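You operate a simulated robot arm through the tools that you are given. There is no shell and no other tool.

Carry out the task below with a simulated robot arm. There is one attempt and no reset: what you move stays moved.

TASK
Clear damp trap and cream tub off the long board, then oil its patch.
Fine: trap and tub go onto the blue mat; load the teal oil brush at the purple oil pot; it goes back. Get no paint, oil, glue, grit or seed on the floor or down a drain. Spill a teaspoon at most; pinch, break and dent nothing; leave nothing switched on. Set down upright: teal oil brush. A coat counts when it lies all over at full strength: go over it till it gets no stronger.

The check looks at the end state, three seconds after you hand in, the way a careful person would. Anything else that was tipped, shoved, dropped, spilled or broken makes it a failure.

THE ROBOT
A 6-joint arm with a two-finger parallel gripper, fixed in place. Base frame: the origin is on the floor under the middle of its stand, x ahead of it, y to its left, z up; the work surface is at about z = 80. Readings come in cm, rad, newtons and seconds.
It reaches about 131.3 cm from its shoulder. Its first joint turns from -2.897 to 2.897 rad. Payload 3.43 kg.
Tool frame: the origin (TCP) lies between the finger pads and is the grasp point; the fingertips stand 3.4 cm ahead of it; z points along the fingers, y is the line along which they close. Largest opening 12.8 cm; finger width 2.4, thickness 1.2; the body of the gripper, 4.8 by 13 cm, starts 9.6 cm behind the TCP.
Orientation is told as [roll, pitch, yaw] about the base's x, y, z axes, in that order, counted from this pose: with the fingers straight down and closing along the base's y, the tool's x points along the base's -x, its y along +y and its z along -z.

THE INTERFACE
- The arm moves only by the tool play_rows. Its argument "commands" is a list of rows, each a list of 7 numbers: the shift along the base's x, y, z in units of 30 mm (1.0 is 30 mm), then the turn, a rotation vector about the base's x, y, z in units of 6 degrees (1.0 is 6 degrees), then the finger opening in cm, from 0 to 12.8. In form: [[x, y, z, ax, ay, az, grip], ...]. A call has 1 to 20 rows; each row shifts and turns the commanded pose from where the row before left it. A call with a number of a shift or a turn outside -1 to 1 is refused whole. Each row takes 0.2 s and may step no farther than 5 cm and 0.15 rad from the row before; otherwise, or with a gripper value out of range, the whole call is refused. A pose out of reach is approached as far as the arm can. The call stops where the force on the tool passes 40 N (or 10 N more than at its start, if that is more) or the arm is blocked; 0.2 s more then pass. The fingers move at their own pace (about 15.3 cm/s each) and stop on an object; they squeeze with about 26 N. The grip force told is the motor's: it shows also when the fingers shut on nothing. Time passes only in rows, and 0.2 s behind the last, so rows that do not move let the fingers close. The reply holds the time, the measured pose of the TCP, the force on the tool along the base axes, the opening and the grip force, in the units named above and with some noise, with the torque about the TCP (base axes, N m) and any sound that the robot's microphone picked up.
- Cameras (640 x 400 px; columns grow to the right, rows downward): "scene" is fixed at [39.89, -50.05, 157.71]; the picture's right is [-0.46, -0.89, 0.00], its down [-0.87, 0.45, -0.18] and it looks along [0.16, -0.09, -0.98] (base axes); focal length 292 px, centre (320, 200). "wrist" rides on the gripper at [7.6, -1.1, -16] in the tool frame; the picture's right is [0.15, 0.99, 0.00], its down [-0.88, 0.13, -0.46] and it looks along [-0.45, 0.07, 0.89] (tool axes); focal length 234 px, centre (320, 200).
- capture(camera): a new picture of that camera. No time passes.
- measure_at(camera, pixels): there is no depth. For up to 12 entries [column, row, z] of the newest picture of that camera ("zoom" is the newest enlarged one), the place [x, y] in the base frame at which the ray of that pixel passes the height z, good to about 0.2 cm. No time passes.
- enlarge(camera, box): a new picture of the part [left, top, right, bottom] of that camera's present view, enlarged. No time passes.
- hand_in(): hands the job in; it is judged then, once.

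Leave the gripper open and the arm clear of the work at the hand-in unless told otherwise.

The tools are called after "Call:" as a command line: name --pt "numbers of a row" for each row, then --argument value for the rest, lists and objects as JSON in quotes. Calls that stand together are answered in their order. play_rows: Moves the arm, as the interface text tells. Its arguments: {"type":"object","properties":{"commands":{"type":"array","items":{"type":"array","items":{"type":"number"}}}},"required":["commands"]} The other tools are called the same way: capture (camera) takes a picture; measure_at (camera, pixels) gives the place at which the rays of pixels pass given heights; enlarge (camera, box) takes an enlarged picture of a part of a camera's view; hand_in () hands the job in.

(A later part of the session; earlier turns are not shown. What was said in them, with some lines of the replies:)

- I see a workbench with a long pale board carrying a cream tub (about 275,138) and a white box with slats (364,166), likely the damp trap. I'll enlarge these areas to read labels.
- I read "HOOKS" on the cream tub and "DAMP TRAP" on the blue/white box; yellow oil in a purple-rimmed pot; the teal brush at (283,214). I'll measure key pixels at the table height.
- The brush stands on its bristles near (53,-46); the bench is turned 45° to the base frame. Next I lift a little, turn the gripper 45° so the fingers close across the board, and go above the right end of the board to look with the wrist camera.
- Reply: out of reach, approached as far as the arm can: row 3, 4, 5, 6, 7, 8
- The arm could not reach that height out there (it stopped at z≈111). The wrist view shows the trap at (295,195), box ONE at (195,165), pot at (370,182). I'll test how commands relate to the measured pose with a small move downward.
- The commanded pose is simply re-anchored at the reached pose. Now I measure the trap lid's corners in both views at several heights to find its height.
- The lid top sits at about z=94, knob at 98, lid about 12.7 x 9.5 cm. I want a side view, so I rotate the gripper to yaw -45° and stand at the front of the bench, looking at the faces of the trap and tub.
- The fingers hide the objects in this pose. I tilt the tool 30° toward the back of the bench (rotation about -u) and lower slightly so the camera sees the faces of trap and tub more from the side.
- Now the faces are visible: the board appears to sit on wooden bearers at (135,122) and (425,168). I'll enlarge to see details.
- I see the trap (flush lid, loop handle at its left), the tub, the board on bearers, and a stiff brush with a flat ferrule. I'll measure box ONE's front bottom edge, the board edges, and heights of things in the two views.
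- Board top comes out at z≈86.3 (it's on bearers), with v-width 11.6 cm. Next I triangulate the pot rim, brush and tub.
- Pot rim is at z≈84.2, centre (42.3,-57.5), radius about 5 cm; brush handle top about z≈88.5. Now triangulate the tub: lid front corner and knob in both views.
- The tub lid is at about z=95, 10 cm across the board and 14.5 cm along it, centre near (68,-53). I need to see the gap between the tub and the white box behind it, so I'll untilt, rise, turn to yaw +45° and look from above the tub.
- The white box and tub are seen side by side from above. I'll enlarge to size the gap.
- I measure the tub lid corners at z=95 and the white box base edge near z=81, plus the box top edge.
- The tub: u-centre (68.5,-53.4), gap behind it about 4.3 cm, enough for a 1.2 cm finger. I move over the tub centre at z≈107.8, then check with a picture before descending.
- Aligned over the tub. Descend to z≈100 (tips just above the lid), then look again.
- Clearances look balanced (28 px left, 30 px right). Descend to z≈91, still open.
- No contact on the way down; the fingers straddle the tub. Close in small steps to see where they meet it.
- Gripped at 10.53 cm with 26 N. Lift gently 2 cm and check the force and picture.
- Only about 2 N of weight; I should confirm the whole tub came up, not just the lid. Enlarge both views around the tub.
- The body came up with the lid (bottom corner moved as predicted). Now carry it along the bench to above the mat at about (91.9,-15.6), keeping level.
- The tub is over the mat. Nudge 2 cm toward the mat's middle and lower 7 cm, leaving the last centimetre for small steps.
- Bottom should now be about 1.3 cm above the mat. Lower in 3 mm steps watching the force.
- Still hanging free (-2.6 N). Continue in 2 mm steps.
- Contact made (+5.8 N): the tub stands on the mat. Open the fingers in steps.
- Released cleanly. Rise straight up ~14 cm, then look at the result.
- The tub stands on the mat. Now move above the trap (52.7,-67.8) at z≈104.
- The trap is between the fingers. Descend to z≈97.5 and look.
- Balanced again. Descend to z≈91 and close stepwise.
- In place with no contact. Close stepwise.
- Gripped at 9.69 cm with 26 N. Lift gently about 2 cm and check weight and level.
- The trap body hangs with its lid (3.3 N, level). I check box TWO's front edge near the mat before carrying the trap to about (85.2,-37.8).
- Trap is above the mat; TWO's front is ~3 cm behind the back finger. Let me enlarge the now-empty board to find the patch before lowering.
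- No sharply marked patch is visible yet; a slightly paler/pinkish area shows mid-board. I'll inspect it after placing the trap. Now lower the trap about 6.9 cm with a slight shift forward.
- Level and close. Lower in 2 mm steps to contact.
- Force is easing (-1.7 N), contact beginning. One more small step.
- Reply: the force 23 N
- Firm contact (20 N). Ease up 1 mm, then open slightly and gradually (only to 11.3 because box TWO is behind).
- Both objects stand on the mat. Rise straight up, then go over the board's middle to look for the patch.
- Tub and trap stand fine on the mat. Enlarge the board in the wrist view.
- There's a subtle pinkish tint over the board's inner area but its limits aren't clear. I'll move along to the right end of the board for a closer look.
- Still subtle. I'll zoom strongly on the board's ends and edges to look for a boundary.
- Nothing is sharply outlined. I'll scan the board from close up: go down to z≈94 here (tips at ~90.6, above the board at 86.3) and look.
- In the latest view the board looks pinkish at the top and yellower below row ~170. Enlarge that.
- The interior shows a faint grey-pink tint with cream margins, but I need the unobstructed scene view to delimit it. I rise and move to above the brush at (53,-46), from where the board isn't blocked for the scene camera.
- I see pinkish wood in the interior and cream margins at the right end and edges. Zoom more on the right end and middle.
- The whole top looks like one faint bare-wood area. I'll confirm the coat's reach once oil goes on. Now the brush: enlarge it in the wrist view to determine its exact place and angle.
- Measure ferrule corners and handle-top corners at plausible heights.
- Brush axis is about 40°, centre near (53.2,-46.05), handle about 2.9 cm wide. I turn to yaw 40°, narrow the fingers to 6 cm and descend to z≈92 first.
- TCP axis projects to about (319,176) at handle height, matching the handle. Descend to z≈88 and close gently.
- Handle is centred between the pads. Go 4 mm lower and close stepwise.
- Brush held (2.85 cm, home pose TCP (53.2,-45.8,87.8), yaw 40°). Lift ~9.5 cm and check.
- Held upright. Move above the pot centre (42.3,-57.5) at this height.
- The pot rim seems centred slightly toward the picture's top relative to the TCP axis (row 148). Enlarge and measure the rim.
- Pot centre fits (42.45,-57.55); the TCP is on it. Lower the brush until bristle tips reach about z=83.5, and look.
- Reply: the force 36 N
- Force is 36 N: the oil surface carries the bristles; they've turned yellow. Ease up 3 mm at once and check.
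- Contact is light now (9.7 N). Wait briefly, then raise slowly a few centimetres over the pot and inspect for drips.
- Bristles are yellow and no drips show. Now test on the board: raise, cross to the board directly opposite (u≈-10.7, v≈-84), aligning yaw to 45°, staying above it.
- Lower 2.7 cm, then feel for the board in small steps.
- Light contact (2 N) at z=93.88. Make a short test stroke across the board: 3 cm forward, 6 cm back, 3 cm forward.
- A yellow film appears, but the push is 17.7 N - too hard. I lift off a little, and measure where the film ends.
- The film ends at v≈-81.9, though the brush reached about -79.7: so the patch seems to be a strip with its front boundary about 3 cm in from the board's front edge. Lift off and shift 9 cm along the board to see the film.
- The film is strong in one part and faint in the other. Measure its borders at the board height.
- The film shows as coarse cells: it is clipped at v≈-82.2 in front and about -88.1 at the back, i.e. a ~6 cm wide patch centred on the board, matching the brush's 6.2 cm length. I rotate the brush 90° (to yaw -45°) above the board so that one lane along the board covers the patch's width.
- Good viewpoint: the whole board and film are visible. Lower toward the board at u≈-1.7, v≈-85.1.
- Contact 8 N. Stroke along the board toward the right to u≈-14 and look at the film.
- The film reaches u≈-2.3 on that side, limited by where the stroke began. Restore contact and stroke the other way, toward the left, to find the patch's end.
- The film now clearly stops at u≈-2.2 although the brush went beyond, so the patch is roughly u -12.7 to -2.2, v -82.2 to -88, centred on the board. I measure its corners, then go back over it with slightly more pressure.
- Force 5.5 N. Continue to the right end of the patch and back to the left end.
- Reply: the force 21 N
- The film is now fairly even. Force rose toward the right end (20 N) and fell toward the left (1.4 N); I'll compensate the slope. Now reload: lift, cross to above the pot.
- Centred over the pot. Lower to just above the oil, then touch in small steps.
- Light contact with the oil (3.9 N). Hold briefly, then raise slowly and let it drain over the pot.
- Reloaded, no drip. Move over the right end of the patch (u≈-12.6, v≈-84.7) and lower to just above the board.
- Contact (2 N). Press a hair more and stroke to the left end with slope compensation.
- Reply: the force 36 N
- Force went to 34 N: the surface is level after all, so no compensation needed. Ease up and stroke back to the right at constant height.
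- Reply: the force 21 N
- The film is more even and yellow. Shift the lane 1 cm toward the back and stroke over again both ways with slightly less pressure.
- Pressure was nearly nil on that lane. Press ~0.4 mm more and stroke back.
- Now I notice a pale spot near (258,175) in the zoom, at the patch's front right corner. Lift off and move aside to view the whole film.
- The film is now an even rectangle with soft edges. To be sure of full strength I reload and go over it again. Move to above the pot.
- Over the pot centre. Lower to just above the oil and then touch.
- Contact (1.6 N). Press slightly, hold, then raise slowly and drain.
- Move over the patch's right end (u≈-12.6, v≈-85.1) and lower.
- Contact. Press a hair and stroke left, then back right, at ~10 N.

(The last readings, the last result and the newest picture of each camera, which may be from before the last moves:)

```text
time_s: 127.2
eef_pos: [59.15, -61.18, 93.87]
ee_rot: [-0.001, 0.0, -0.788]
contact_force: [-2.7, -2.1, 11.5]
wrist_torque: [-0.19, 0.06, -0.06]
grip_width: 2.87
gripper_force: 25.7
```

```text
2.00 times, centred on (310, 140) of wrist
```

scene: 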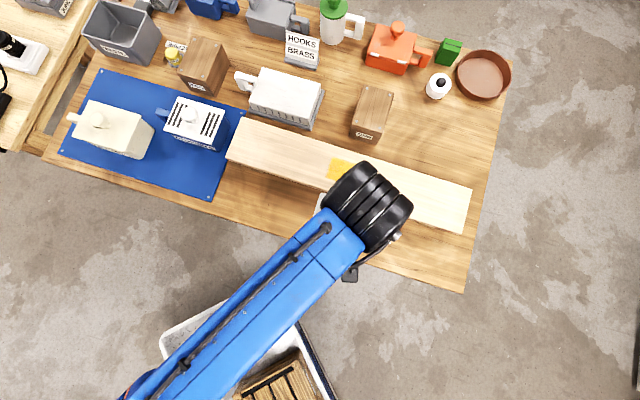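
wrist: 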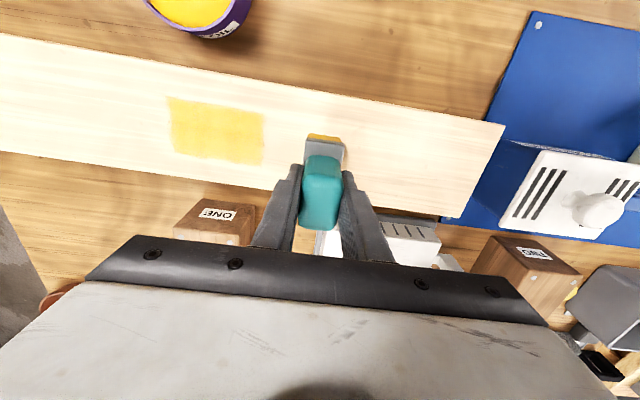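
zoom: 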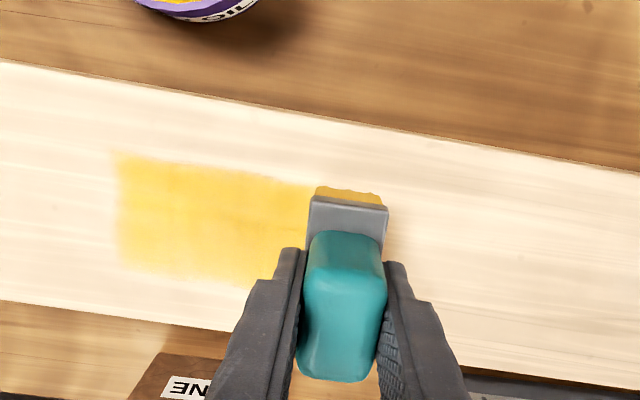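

Good pressure (11.5 N). Stroke back right, shift 0.9 cm to the front, and stroke left.

Call:
play_rows --pt "-0.33 -0.33 0 0 0 0 2.0" --pt "-0.33 -0.33 0 0 0 0 2.0" --pt "-0.33 -0.33 0 0 0 0 2.0" --pt "-0.33 -0.33 0 0 0 0 2.0" --pt "-0.33 -0.33 0 0 0 0 2.0" --pt "-0.33 -0.33 0 0 0 0 2.0" --pt "-0.33 -0.33 0 0 0 0 2.0" --pt "-0.33 -0.33 0 0 0 0 2.0" --pt "-0.2 -0.2 0 0 0 0 2.0"

Call:
play_rows --pt "-0.2 0.2 0 0 0 0 2.0" --pt "0.35 0.35 0 0 0 0 2.0" --pt "0.35 0.35 0 0 0 0 2.0" --pt "0.35 0.35 0 0 0 0 2.0" --pt "0.35 0.35 0 0 0 0 2.0" --pt "0.35 0.35 0 0 0 0 2.0" --pt "0.35 0.35 0 0 0 0 2.0" --pt "0.35 0.35 0 0 0 0 2.0" --pt "0.35 0.35 0 0 0 0 2.0"

Call:
enlarge --camera "wrist" --box '[160, 40, 460, 240]'

```text
time_s: 129.2
eef_pos: [50.53, -69.68, 93.9]
ee_rot: [0.0, -0.003, -0.784]
contact_force: [5.8, 3.5, 17.9]
wrist_torque: [0.4, -0.22, -0.04]
grip_width: 2.84
gripper_force: 25.4
```

```text
time_s: 131.2
eef_pos: [58.4, -60.64, 93.83]
ee_rot: [0.002, 0.003, -0.788]
contact_force: [-2.5, -1.9, 7.9]
wrist_torque: [-0.25, -0.03, -0.07]
grip_width: 2.86
gripper_force: 26.0
```

```text
2.00 times, centred on (310, 140) of wrist
```

zoom: 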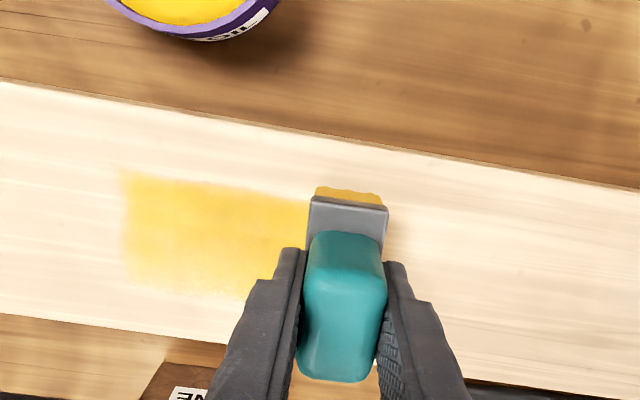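

Now the back lane: shift ~1.7 cm back and stroke to the right, then left again.

Call:
play_rows --pt "0.207 -0.207 0 0 0 0 2.0" --pt "0.207 -0.207 0 0 0 0 2.0" --pt "-0.35 -0.35 0 0 0 0 2.0" --pt "-0.35 -0.35 0 0 0 0 2.0" --pt "-0.35 -0.35 0 0 0 0 2.0" --pt "-0.35 -0.35 0 0 0 0 2.0" --pt "-0.35 -0.35 0 0 0 0 2.0" --pt "-0.35 -0.35 0 0 0 0 2.0" --pt "-0.35 -0.35 0 0 0 0 2.0" --pt "-0.35 -0.35 0 0 0 0 2.0"

Call:
play_rows --pt "0.35 0.35 0 0 0 0 2.0" --pt "0.35 0.35 0 0 0 0 2.0" --pt "0.35 0.35 0 0 0 0 2.0" --pt "0.35 0.35 0 0 0 0 2.0" --pt "0.35 0.35 0 0 0 0 2.0" --pt "0.35 0.35 0 0 0 0 2.0" --pt "0.35 0.35 0 0 0 0 2.0" --pt "0.35 0.35 0 0 0 0 2.0"

Call:
play_rows --pt "0 0 0.3 0 0 0 2.0" --pt "0.3 0.3 0.7 0 0 0 2.0" --pt "0.7 0.7 0 0 0 0 2.0" --pt "0.7 0.7 0 0 0 0 2.0" --pt "0 0 0 0 0 0 2.0"

Call:
capture --camera "wrist"

Call:
enlarge --camera "wrist" --box '[130, 60, 330, 210]'

Call:
enlarge --camera "scene" --box '[310, 135, 400, 205]'

```text
time_s: 133.4
eef_pos: [51.16, -70.37, 93.87]
ee_rot: [0.001, 0.002, -0.786]
contact_force: [0.5, -0.9, -1.2]
wrist_torque: [-0.01, -0.01, 0.02]
grip_width: 2.87
gripper_force: 26.0
```

```text
time_s: 135.2
eef_pos: [59.64, -61.94, 93.87]
ee_rot: [-0.001, 0.0, -0.786]
contact_force: [-2.6, -1.0, 6.8]
wrist_torque: [-0.07, 0.14, 0.01]
grip_width: 2.85
gripper_force: 25.6
```

```text
time_s: 136.4
eef_pos: [64.93, -56.91, 96.86]
ee_rot: [-0.001, 0.0, -0.785]
contact_force: [1.1, 0.3, -0.6]
wrist_torque: [0.03, 0.0, 0.03]
grip_width: 2.85
gripper_force: 26.0
```

```text
taken
```

wrist: 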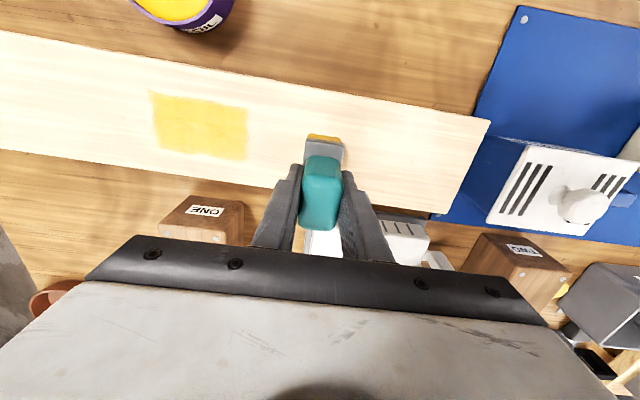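

```text
2.67 times, centred on (230, 135) of wrist
```

zoom: 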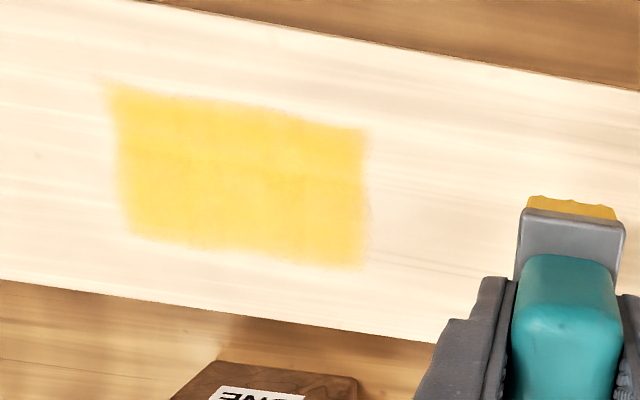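

```text
5.71 times, centred on (355, 170) of scene
```

zoom: 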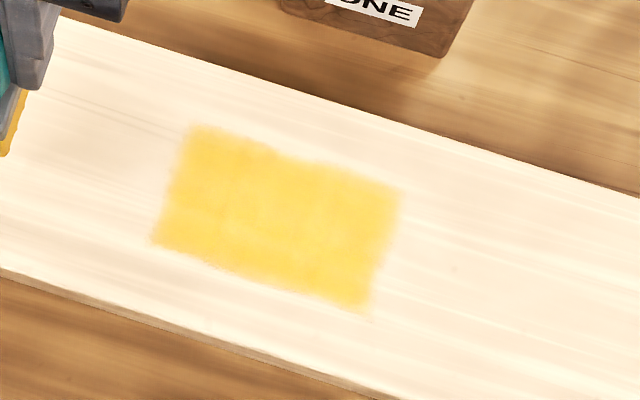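

The film looks even. Let me zoom heavily to judge uniformity between the film's parts.

Call:
enlarge --camera "scene" --box '[330, 152, 370, 192]'

Call:
enlarge --camera "wrist" --box '[145, 80, 255, 165]'

```text
10.00 times, centred on (350, 172) of scene
```

zoom: 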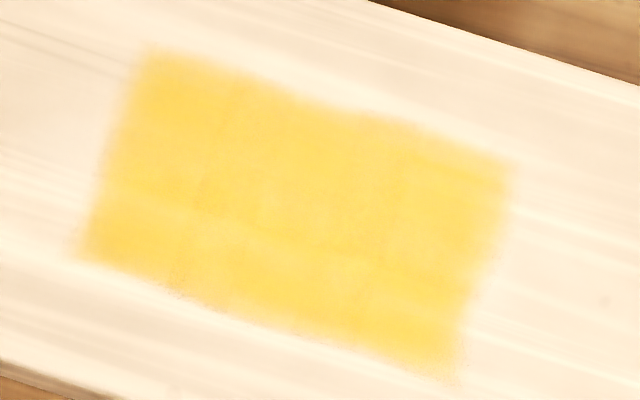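

```text
4.71 times, centred on (200, 122) of wrist
```

zoom: 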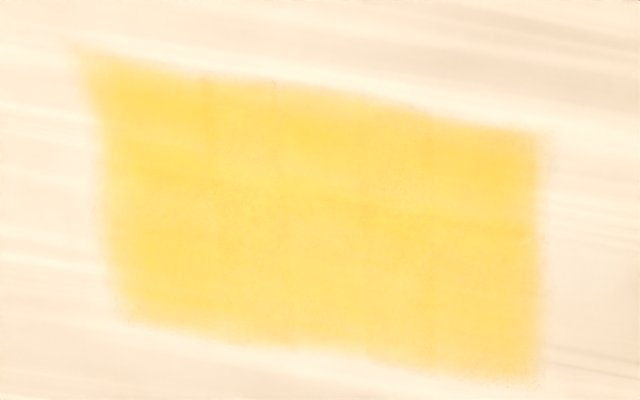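

Very even, with only faint cell seams. For certainty I'll do one more reload-and-pass cycle and compare. Go to the pot.

Call:
play_rows --pt "-0.6 -0.02 0.2 0 0 0 2.0" --pt "-0.9 -0.03 0 0 0 0 2.0" --pt "-0.9 -0.03 0 0 0 0 2.0" --pt "-0.9 -0.03 0 0 0 0 2.0" --pt "-0.9 -0.03 0 0 0 0 2.0" --pt "-0.9 -0.03 0 0 0 0 2.0" --pt "-0.9 -0.03 0 0 0 0 2.0" --pt "-0.9 -0.01 0 0 0 0 2.0" --pt "-0.4 0 0 0 0 0 2.0" --pt "-0.18 0 0 0 0 0 2.0" --pt "0 0 0 0 0 0 2.0"

Call:
play_rows --pt "0 0 -0.5 0 0 0 2.0" --pt "0 0 -0.7 0 0 0 2.0" --pt "0 0 -0.5 0 0 0 2.0" --pt "0 0 -0.16 0 0 0 2.0" --pt "0 0 0 0 0 0 2.0"

```text
time_s: 138.8
eef_pos: [42.38, -57.55, 97.36]
ee_rot: [0.0, 0.001, -0.785]
contact_force: [0.6, -0.8, -1.0]
wrist_torque: [-0.01, 0.0, 0.0]
grip_width: 2.82
gripper_force: 25.8
```

```text
time_s: 140.0
eef_pos: [42.35, -57.38, 91.84]
ee_rot: [-0.001, 0.0, -0.787]
contact_force: [-0.8, -0.2, -1.7]
wrist_torque: [-0.02, 0.01, 0.02]
grip_width: 2.87
gripper_force: 26.1
```

Call:
play_rows --pt "0 0 -0.05 0 0 0 2.0" --pt "0 0 -0.03 0 0 0 2.0" --pt "0 0 0 0 0 0 2.0"

```text
time_s: 140.8
eef_pos: [42.41, -57.47, 91.51]
ee_rot: [-0.001, 0.001, -0.786]
contact_force: [0.9, -0.1, 0.8]
wrist_torque: [-0.03, -0.06, -0.02]
grip_width: 2.86
gripper_force: 25.8
```

Just touching. Press slightly, hold, raise slowly and drain over the pot.

Call:
play_rows --pt "0 0 -0.02 0 0 0 2.0" --pt "0 0 0 0 0 0 2.0" --pt "0 0 0 0 0 0 2.0" --pt "0 0 0.1 0 0 0 2.0" --pt "0 0 0.2 0 0 0 2.0" --pt "0 0 0.3 0 0 0 2.0" --pt "0 0 0 0 0 0 2.0" --pt "0 0 0 0 0 0 2.0" --pt "0 0 0 0 0 0 2.0" --pt "0 0 0 0 0 0 2.0" --pt "0 0 0.6 0 0 0 2.0" --pt "0 0 0.78 0 0 0 2.0"

Call:
play_rows --pt "0.3 -0.39 0 0 0 0 2.0" --pt "0.53 -0.7 0 0 0 0 2.0" --pt "0.57 -0.76 0 0 0 0 2.0" --pt "0.57 -0.76 0 0 0 0 2.0" --pt "0.55 -0.75 0 0 0 0 2.0" --pt "0.38 -0.46 0 0 0 0 2.0" --pt "0 0 -0.4 0 0 0 2.0" --pt "0 0 -0.5 0 0 0 2.0" --pt "0 0 -0.22 0 0 0 2.0" --pt "0 0 0 0 0 0 2.0"

```text
time_s: 143.4
eef_pos: [42.46, -57.56, 97.52]
ee_rot: [0.0, 0.0, -0.784]
contact_force: [-0.7, -0.6, 0.0]
wrist_torque: [0.02, -0.04, -0.02]
grip_width: 2.86
gripper_force: 26.1
```

```text
time_s: 145.6
eef_pos: [51.07, -68.96, 94.07]
ee_rot: [-0.001, 0.0, -0.788]
contact_force: [-1.0, 0.2, -1.1]
wrist_torque: [0.0, 0.0, 0.0]
grip_width: 2.85
gripper_force: 26.4
```

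Call:
play_rows --pt "0 0 -0.05 0 0 0 2.0" --pt "0 0 -0.02 0 0 0 2.0" --pt "0 0 0 0 0 0 2.0"

```text
time_s: 146.4
eef_pos: [51.12, -68.91, 93.86]
ee_rot: [0.001, -0.001, -0.785]
contact_force: [0.0, -0.2, -0.9]
wrist_torque: [0.02, 0.0, 0.01]
grip_width: 2.86
gripper_force: 25.6
```

Call:
play_rows --pt "0 0 -0.02 0 0 0 2.0" --pt "0 0 0 0 0 0 2.0"

```text
time_s: 147.0
eef_pos: [51.01, -68.93, 93.9]
ee_rot: [0.001, 0.0, -0.785]
contact_force: [1.3, -1.4, 3.1]
wrist_torque: [-0.05, -0.07, 0.01]
grip_width: 2.86
gripper_force: 26.1
```

Contact 3 N. Press a hair more and go left and back right over the centre lane.

Call:
play_rows --pt "0 0 -0.007 0 0 0 2.0" --pt "0.33 0.33 0 0 0 0 2.0" --pt "0.33 0.33 0 0 0 0 2.0" --pt "0.33 0.33 0 0 0 0 2.0" --pt "0.33 0.33 0 0 0 0 2.0" --pt "0.33 0.33 0 0 0 0 2.0" --pt "0.33 0.33 0 0 0 0 2.0" --pt "0.33 0.33 0 0 0 0 2.0" --pt "0.33 0.33 0 0 0 0 2.0"

Call:
play_rows --pt "-0.17 0.17 0 0 0 0 2.0" --pt "-0.33 -0.33 0 0 0 0 2.0" --pt "-0.33 -0.33 0 0 0 0 2.0" --pt "-0.33 -0.33 0 0 0 0 2.0" --pt "-0.33 -0.33 0 0 0 0 2.0" --pt "-0.33 -0.33 0 0 0 0 2.0" --pt "-0.33 -0.33 0 0 0 0 2.0" --pt "-0.33 -0.33 0 0 0 0 2.0" --pt "-0.33 -0.33 0 0 0 0 2.0"

Call:
play_rows --pt "0.2 -0.2 0 0 0 0 2.0" --pt "0.2 -0.2 0 0 0 0 2.0" --pt "0.33 0.33 0 0 0 0 2.0" --pt "0.33 0.33 0 0 0 0 2.0" --pt "0.33 0.33 0 0 0 0 2.0" --pt "0.33 0.33 0 0 0 0 2.0" --pt "0.33 0.33 0 0 0 0 2.0" --pt "0.33 0.33 0 0 0 0 2.0" --pt "0.33 0.33 0 0 0 0 2.0" --pt "0.33 0.33 0 0 0 0 2.0"

```text
time_s: 149.0
eef_pos: [58.81, -60.94, 93.93]
ee_rot: [0.0, 0.0, -0.786]
contact_force: [-3.7, -3.0, 13.1]
wrist_torque: [-0.08, 0.25, 0.01]
grip_width: 2.84
gripper_force: 25.9
```

```text
time_s: 151.0
eef_pos: [50.63, -68.28, 93.82]
ee_rot: [0.0, -0.001, -0.787]
contact_force: [6.4, 5.5, 29.1]
wrist_torque: [0.43, -0.34, 0.0]
grip_width: 2.85
gripper_force: 26.1
```

```text
time_s: 153.2
eef_pos: [59.86, -61.59, 93.89]
ee_rot: [0.001, 0.001, -0.787]
contact_force: [-3.6, -1.6, 12.7]
wrist_torque: [-0.25, 0.07, -0.04]
grip_width: 2.86
gripper_force: 26.0
```

One more return on the back lane with slightly less pressure, then lift and look.

Call:
play_rows --pt "0 0 0.005 0 0 0 2.0" --pt "-0.33 -0.33 0 0 0 0 2.0" --pt "-0.33 -0.33 0 0 0 0 2.0" --pt "-0.33 -0.33 0 0 0 0 2.0" --pt "-0.33 -0.33 0 0 0 0 2.0" --pt "-0.33 -0.33 0 0 0 0 2.0" --pt "-0.33 -0.33 0 0 0 0 2.0" --pt "-0.33 -0.33 0 0 0 0 2.0" --pt "-0.33 -0.33 0 0 0 0 2.0" --pt "-0.2 -0.2 0 0 0 0 2.0"

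Call:
play_rows --pt "-0.12 0.12 0 0 0 0 2.0" --pt "0.33 0.33 0 0 0 0 2.0" --pt "0.33 0.33 0 0 0 0 2.0" --pt "0.33 0.33 0 0 0 0 2.0" --pt "0.33 0.33 0 0 0 0 2.0" --pt "0.33 0.33 0 0 0 0 2.0" --pt "0.33 0.33 0 0 0 0 2.0" --pt "0.33 0.33 0 0 0 0 2.0" --pt "0.33 0.33 0 0 0 0 2.0" --pt "0.33 0.33 0 0 0 0 2.0" --pt "0 0 0.3 0 0 0 2.0" --pt "0.3 0.3 0.7 0 0 0 2.0" --pt "0.7 0.7 0 0 0 0 2.0" --pt "0.7 0.7 0 0 0 0 2.0" --pt "0 0 0 0 0 0 2.0"

Call:
capture --camera "wrist"

Call:
enlarge --camera "wrist" --box '[130, 60, 330, 210]'

Call:
enlarge --camera "scene" --box '[330, 152, 370, 192]'

Call:
enlarge --camera "scene" --box '[310, 135, 400, 205]'

```text
time_s: 155.4
eef_pos: [51.05, -70.23, 93.93]
ee_rot: [0.001, 0.0, -0.785]
contact_force: [1.2, 0.7, 2.7]
wrist_torque: [-0.02, -0.16, 0.0]
grip_width: 2.85
gripper_force: 25.6
```

```text
time_s: 158.6
eef_pos: [64.85, -55.97, 96.77]
ee_rot: [-0.001, 0.001, -0.788]
contact_force: [1.1, 1.0, -0.7]
wrist_torque: [-0.01, -0.03, 0.01]
grip_width: 2.87
gripper_force: 26.5
```

```text
taken
```

wrist: 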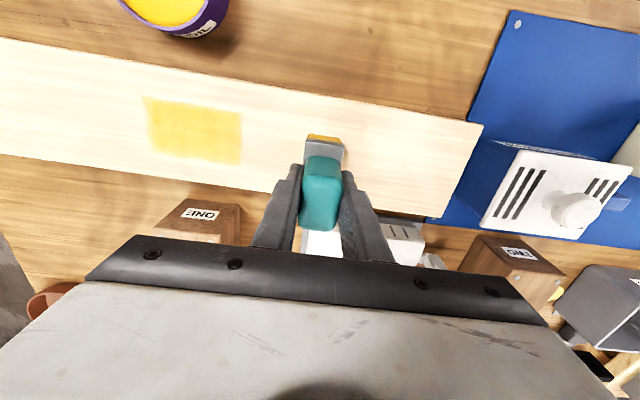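

```text
2.67 times, centred on (230, 135) of wrist
```

zoom: 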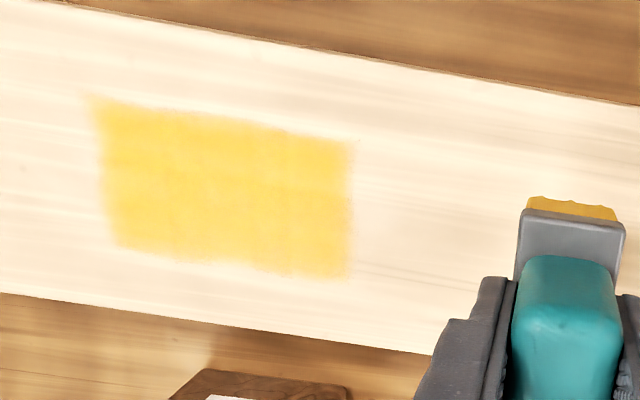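

```text
10.00 times, centred on (350, 172) of scene
```

zoom: 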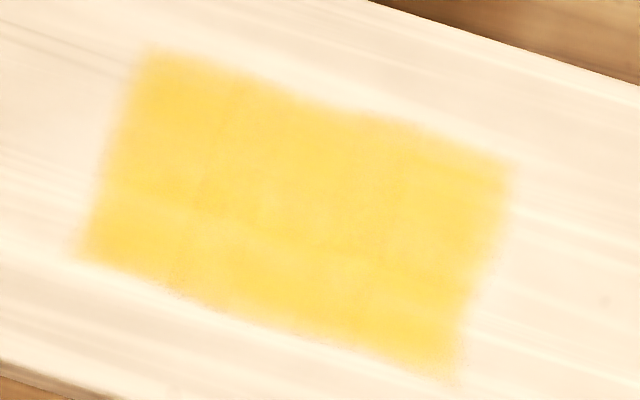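

```text
5.71 times, centred on (355, 170) of scene
```

zoom: 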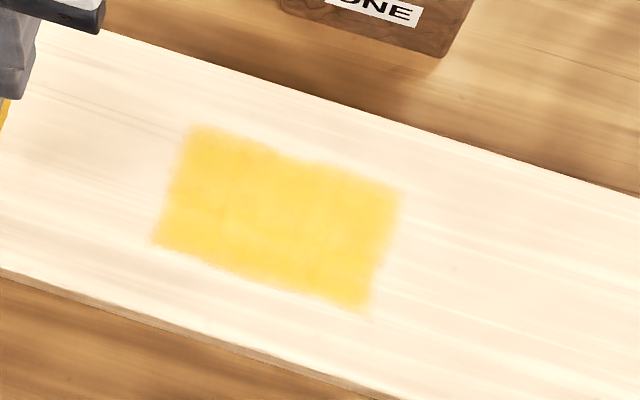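

The film is identical to before the last cycle: it gets no stronger, and covers the whole patch evenly. Now return the brush: rotate back to yaw 40° while moving to above its home (53.2,-45.8).

Call:
play_rows --pt "-0.2587 0.2253 0 0 0 0.946 2.0" --pt "-0.2587 0.2253 0 0 0 0.946 2.0" --pt "-0.2587 0.2253 0 0 0 0.946 2.0" --pt "-0.2587 0.2253 0 0 0 0.946 2.0" --pt "-0.2587 0.2253 0 0 0 0.946 2.0" --pt "-0.2587 0.2253 0 0 0 0.946 2.0" --pt "-0.2587 0.2253 0 0 0 0.946 2.0" --pt "-0.2587 0.2253 0 0 0 0.946 2.0" --pt "-0.2587 0.2253 0 0 0 0.946 2.0" --pt "-0.2587 0.2253 0 0 0 0.946 2.0" --pt "-0.2587 0.2253 0 0 0 0.946 2.0" --pt "-0.2587 0.2253 0 0 0 0.946 2.0" --pt "-0.2587 0.2253 0 0 0 0.946 2.0" --pt "-0.2587 0.2253 0 0 0 0.946 2.0" --pt "-0.2587 0.2253 0 0 0 0.946 2.0" --pt "0 0 0 0 0 0 2.0"

Call:
capture --camera "wrist"

Call:
capture --camera "scene"

```text
time_s: 162.0
eef_pos: [53.07, -45.66, 96.92]
ee_rot: [0.0, 0.001, 0.703]
contact_force: [-1.0, -0.5, -0.2]
wrist_torque: [0.0, -0.01, 0.0]
grip_width: 2.86
gripper_force: 26.0
```

```text
taken
```

wrist: 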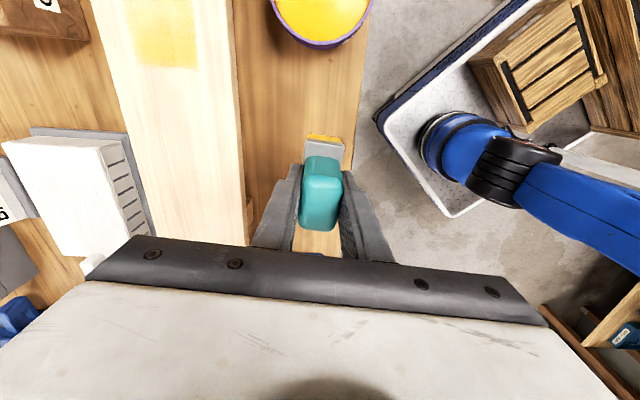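

```text
taken
```

scene: 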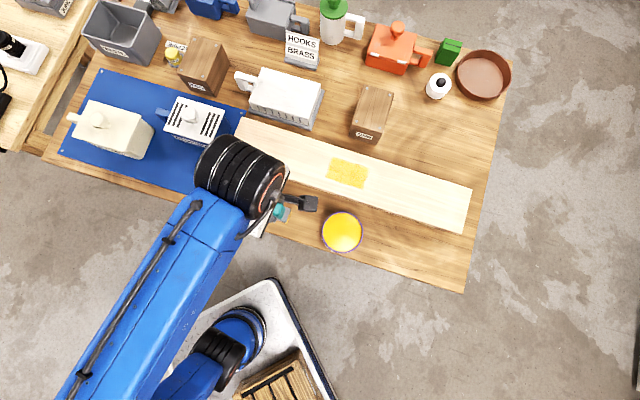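

Everything else is in place. Lower the brush toward its home spot, stopping ~6 mm above the table.

Call:
play_rows --pt "0.047 -0.057 -0.6 0 0 0 2.0" --pt "0 0 -0.8 0 0 0 2.0" --pt "0 0 -0.8 0 0 0 2.0" --pt "0 0 -0.5 0 0 0 2.0" --pt "0 0 -0.2 0 0 0 2.0" --pt "0 0 0 0 0 0 2.0"

Call:
play_rows --pt "0 0 -0.08 0 0 0 2.0" --pt "0 0 -0.05 0 0 0 2.0"

```text
time_s: 163.4
eef_pos: [53.14, -45.67, 88.14]
ee_rot: [-0.001, 0.0, 0.702]
contact_force: [-0.4, -0.6, -0.6]
wrist_torque: [0.0, 0.01, -0.03]
grip_width: 2.87
gripper_force: 25.9
```

```text
time_s: 164.0
eef_pos: [53.31, -45.73, 87.74]
ee_rot: [0.0, -0.001, 0.701]
contact_force: [-0.1, -0.2, -1.4]
wrist_torque: [-0.01, -0.01, -0.03]
grip_width: 2.86
gripper_force: 26.1
```

Call:
play_rows --pt "0 0 -0.03 0 0 0 2.0" --pt "0 0 0 0 0 0 2.0"

```text
time_s: 164.6
eef_pos: [53.37, -45.85, 87.67]
ee_rot: [0.0, 0.0, 0.701]
contact_force: [0.1, -0.5, -0.2]
wrist_torque: [-0.03, 0.04, -0.01]
grip_width: 2.85
gripper_force: 25.9
```

Call:
play_rows --pt "0 0 -0.025 0 0 0 2.0" --pt "0 0 0 0 0 0 2.0"

```text
time_s: 165.2
eef_pos: [53.27, -45.76, 87.66]
ee_rot: [0.0, 0.001, 0.704]
contact_force: [0.2, 0.0, -0.5]
wrist_torque: [-0.02, 0.02, -0.02]
grip_width: 2.87
gripper_force: 26.2
```

Call:
play_rows --pt "0 0 -0.025 0 0 0 2.0" --pt "0 0 0 0 0 0 2.0"

```text
time_s: 165.8
eef_pos: [53.38, -45.92, 87.5]
ee_rot: [0.001, 0.001, 0.704]
contact_force: [0.2, 0.0, -0.7]
wrist_torque: [0.01, -0.02, -0.02]
grip_width: 2.87
gripper_force: 26.1
```

Call:
play_rows --pt "0 0 -0.02 0 0 0 2.0" --pt "0 0 0 0 0 0 2.0"

```text
time_s: 166.4
eef_pos: [53.19, -45.8, 87.42]
ee_rot: [0.0, 0.0, 0.701]
contact_force: [0.0, 0.0, -1.5]
wrist_torque: [0.01, -0.02, -0.02]
grip_width: 2.86
gripper_force: 25.9
```

Call:
play_rows --pt "0 0 -0.02 0 0 0 2.0" --pt "0 0 -0.02 0 0 0 2.0" --pt "0 0 0 0 0 0 2.0"

```text
time_s: 167.2
eef_pos: [53.32, -45.73, 87.45]
ee_rot: [0.001, 0.001, 0.703]
contact_force: [0.3, -1.2, 5.2]
wrist_torque: [0.06, -0.01, 0.03]
grip_width: 2.84
gripper_force: 26.2
```

Contact (5 N): the bristles stand on the table. Open the fingers gradually.

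Call:
play_rows --pt "0 0 0 0 0 0 2.9" --pt "0 0 0 0 0 0 3.2" --pt "0 0 0 0 0 0 3.8" --pt "0 0 0 0 0 0 5.0" --pt "0 0 0 0 0 0 6.5" --pt "0 0 0 0 0 0 6.5"

Call:
capture --camera "wrist"

```text
time_s: 168.6
eef_pos: [53.35, -45.81, 87.4]
ee_rot: [0.001, 0.0, 0.701]
contact_force: [-0.3, 0.0, -0.6]
wrist_torque: [0.0, 0.0, -0.01]
grip_width: 6.51
gripper_force: 0.0
```

```text
taken
```

wrist: 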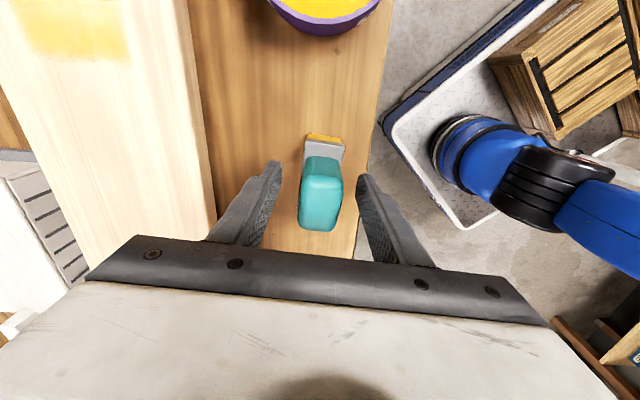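

The brush stands upright at home. Rise straight up, slowly first.

Call:
play_rows --pt "0 0 0.1 0 0 0 6.5" --pt "0 0 0.3 0 0 0 6.5" --pt "0 0 0.6 0 0 0 6.5" --pt "0 0 0.8 0 0 0 6.5" --pt "0 0 1 0 0 0 6.5" --pt "0 0 1 0 0 0 6.5" --pt "0 0 1 0 0 0 6.5" --pt "0 0 0.5 0 0 0 8.0" --pt "0 0 0 0 0 0 8.0"

Call:
capture --camera "wrist"

Call:
capture --camera "scene"

```text
time_s: 170.6
eef_pos: [53.23, -45.84, 103.13]
ee_rot: [0.001, 0.0, 0.702]
contact_force: [-0.2, 0.0, -0.3]
wrist_torque: [0.0, 0.01, 0.0]
grip_width: 8.0
gripper_force: 0.0
```

```text
taken
```

wrist: 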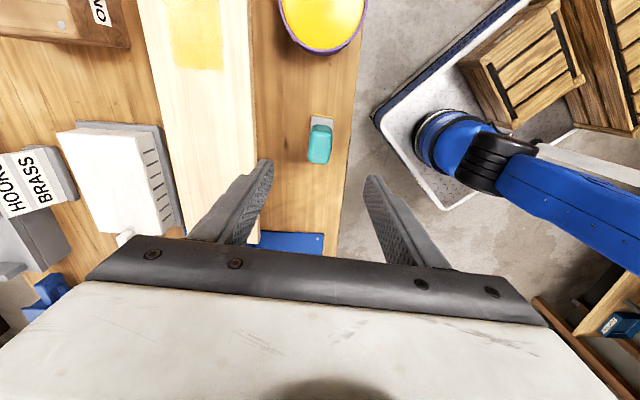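

```text
taken
```

scene: 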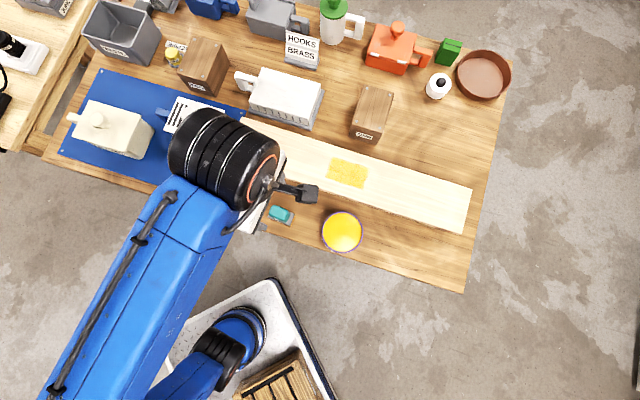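

Brush stands upright near its old place. Withdraw the arm to the front of the bench, clear of everything, and inspect.

Call:
play_rows --pt "-0.6 0.6 0.3 0 0 0 8.0" --pt "-0.8 0.85 0.3 0 0 0 8.0" --pt "-0.8 0.85 0.3 0 0 0 8.0" --pt "-0.8 0.85 0.3 0 0 0 10.0" --pt "-0.8 0.85 0.3 0 0 0 12.8" --pt "-0.8 0.85 0 0 0 0 12.8" --pt "-0.5 0.5 0 0 0 0 12.8" --pt "0 0 0 0 0 0 12.8"

Call:
capture --camera "scene"

Call:
enlarge --camera "scene" --box '[220, 100, 480, 260]'

Call:
enlarge --camera "scene" --box '[40, 40, 260, 220]'

Call:
enlarge --camera "scene" --box '[255, 190, 375, 265]'

```text
time_s: 172.4
eef_pos: [37.97, -29.88, 107.66]
ee_rot: [0.001, 0.002, 0.703]
contact_force: [-0.7, 0.2, 0.7]
wrist_torque: [0.0, 0.02, -0.03]
grip_width: 12.82
gripper_force: 0.0
```

```text
taken
```

scene: 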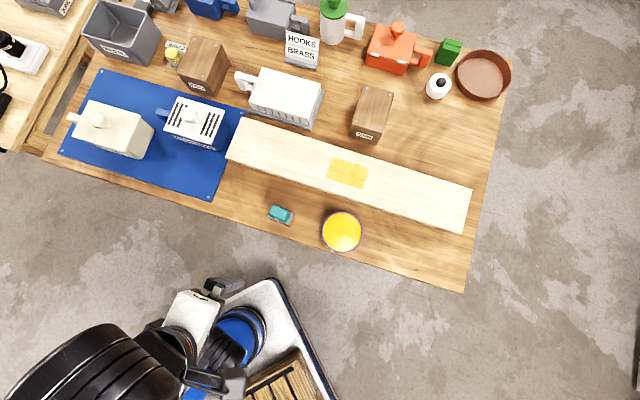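

```text
2.46 times, centred on (350, 180) of scene
```

zoom: 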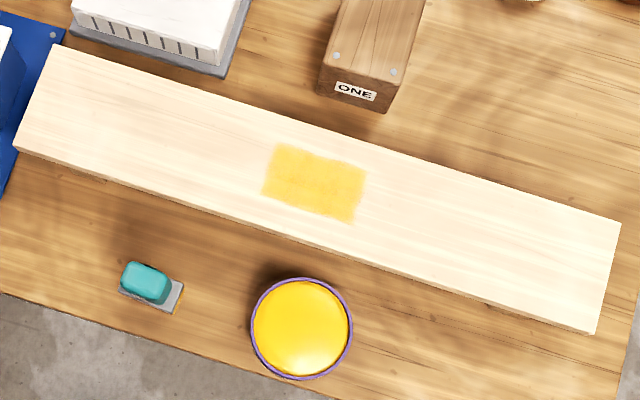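

```text
2.22 times, centred on (150, 130) of scene
```

zoom: 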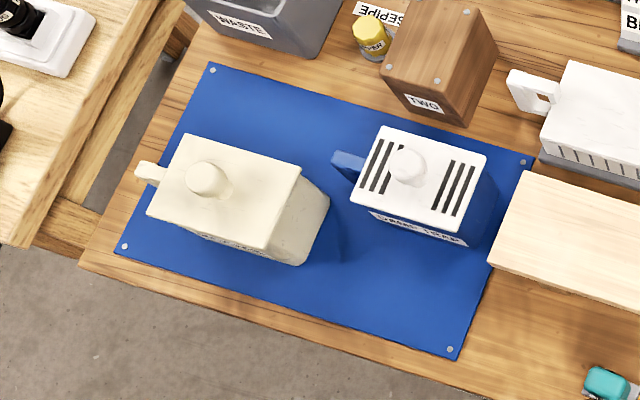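

```text
5.33 times, centred on (315, 228) of scene
```

zoom: 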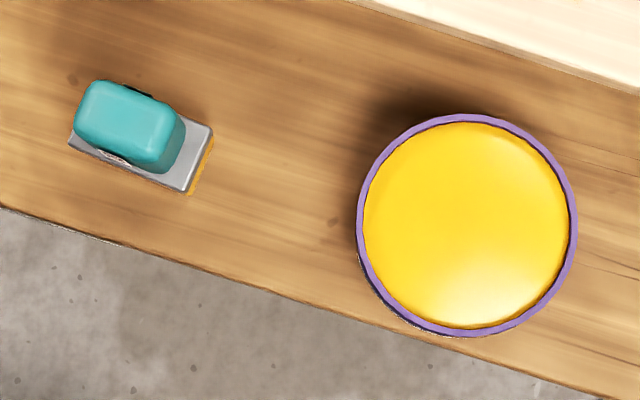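

All stands well and nothing dripped. A last close check of the film and the handle positions on the mat.

Call:
enlarge --camera "scene" --box '[322, 152, 374, 192]'

Call:
measure_at --camera "scene" --pixels '[[68.5, 118, 86], [68.5, 118, 90], [74, 125, 88], [154, 125, 80], [133, 158, 80], [101, 69, 80], [60, 153, 80]]'

```text
10.00 times, centred on (348, 172) of scene
```

zoom: 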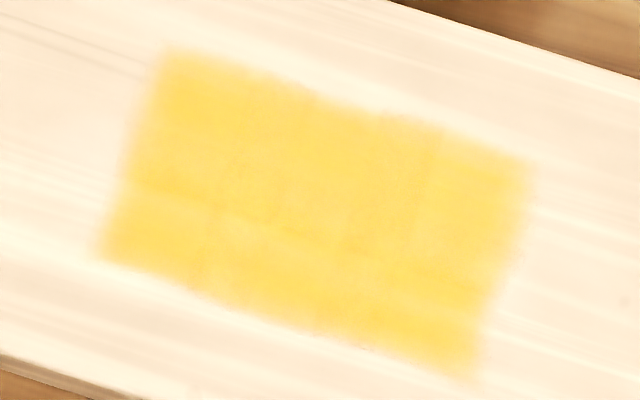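

```text
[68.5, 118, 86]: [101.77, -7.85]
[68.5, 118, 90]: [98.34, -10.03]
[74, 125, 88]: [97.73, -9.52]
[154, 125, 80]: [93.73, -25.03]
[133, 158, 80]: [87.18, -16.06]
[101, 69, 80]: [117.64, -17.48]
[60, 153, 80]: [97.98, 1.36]
```

The coat lies evenly over the whole patch and the last full cycle made no visible difference. The tub and trap stand on the blue mat, with the handle tip at u≈66, inside the mat's 70. The brush is upright at its old spot, the pot is in place, nothing dripped, and the gripper is open and clear. Handing in.

Call:
hand_in

```text
The job is handed in.
```

The job is handed in: the damp trap and cream tub are off the long board, and the board's patch is oiled. I haven't had a verdict back.

- **Trap and tub:** both stand upright on the blue mat, inside its edges, each lifted and set down level.
- **Patch:** it was unmarked, so I found it from where the oil took. It is about 10 by 6 cm, in the middle of the board. I loaded the brush four times and went over the patch in overlapping lanes. The last full round made no visible difference. I judged full strength by eye from enlarged pictures, since the tools give no reading of it.
- **Brush:** the teal brush is back within about 3 mm of where it started, standing upright on its bristles, which are still oily.
- **Spills and damage:** I saw no oil on the bench or floor, and nothing else on the bench looks moved. On the first dip the brush pressed the oil surface with about 36 N, and some strokes on the board went up to about 34 N. I eased off each time and saw no damage to the pot or board.

The gripper is open and the arm is clear of the bench.
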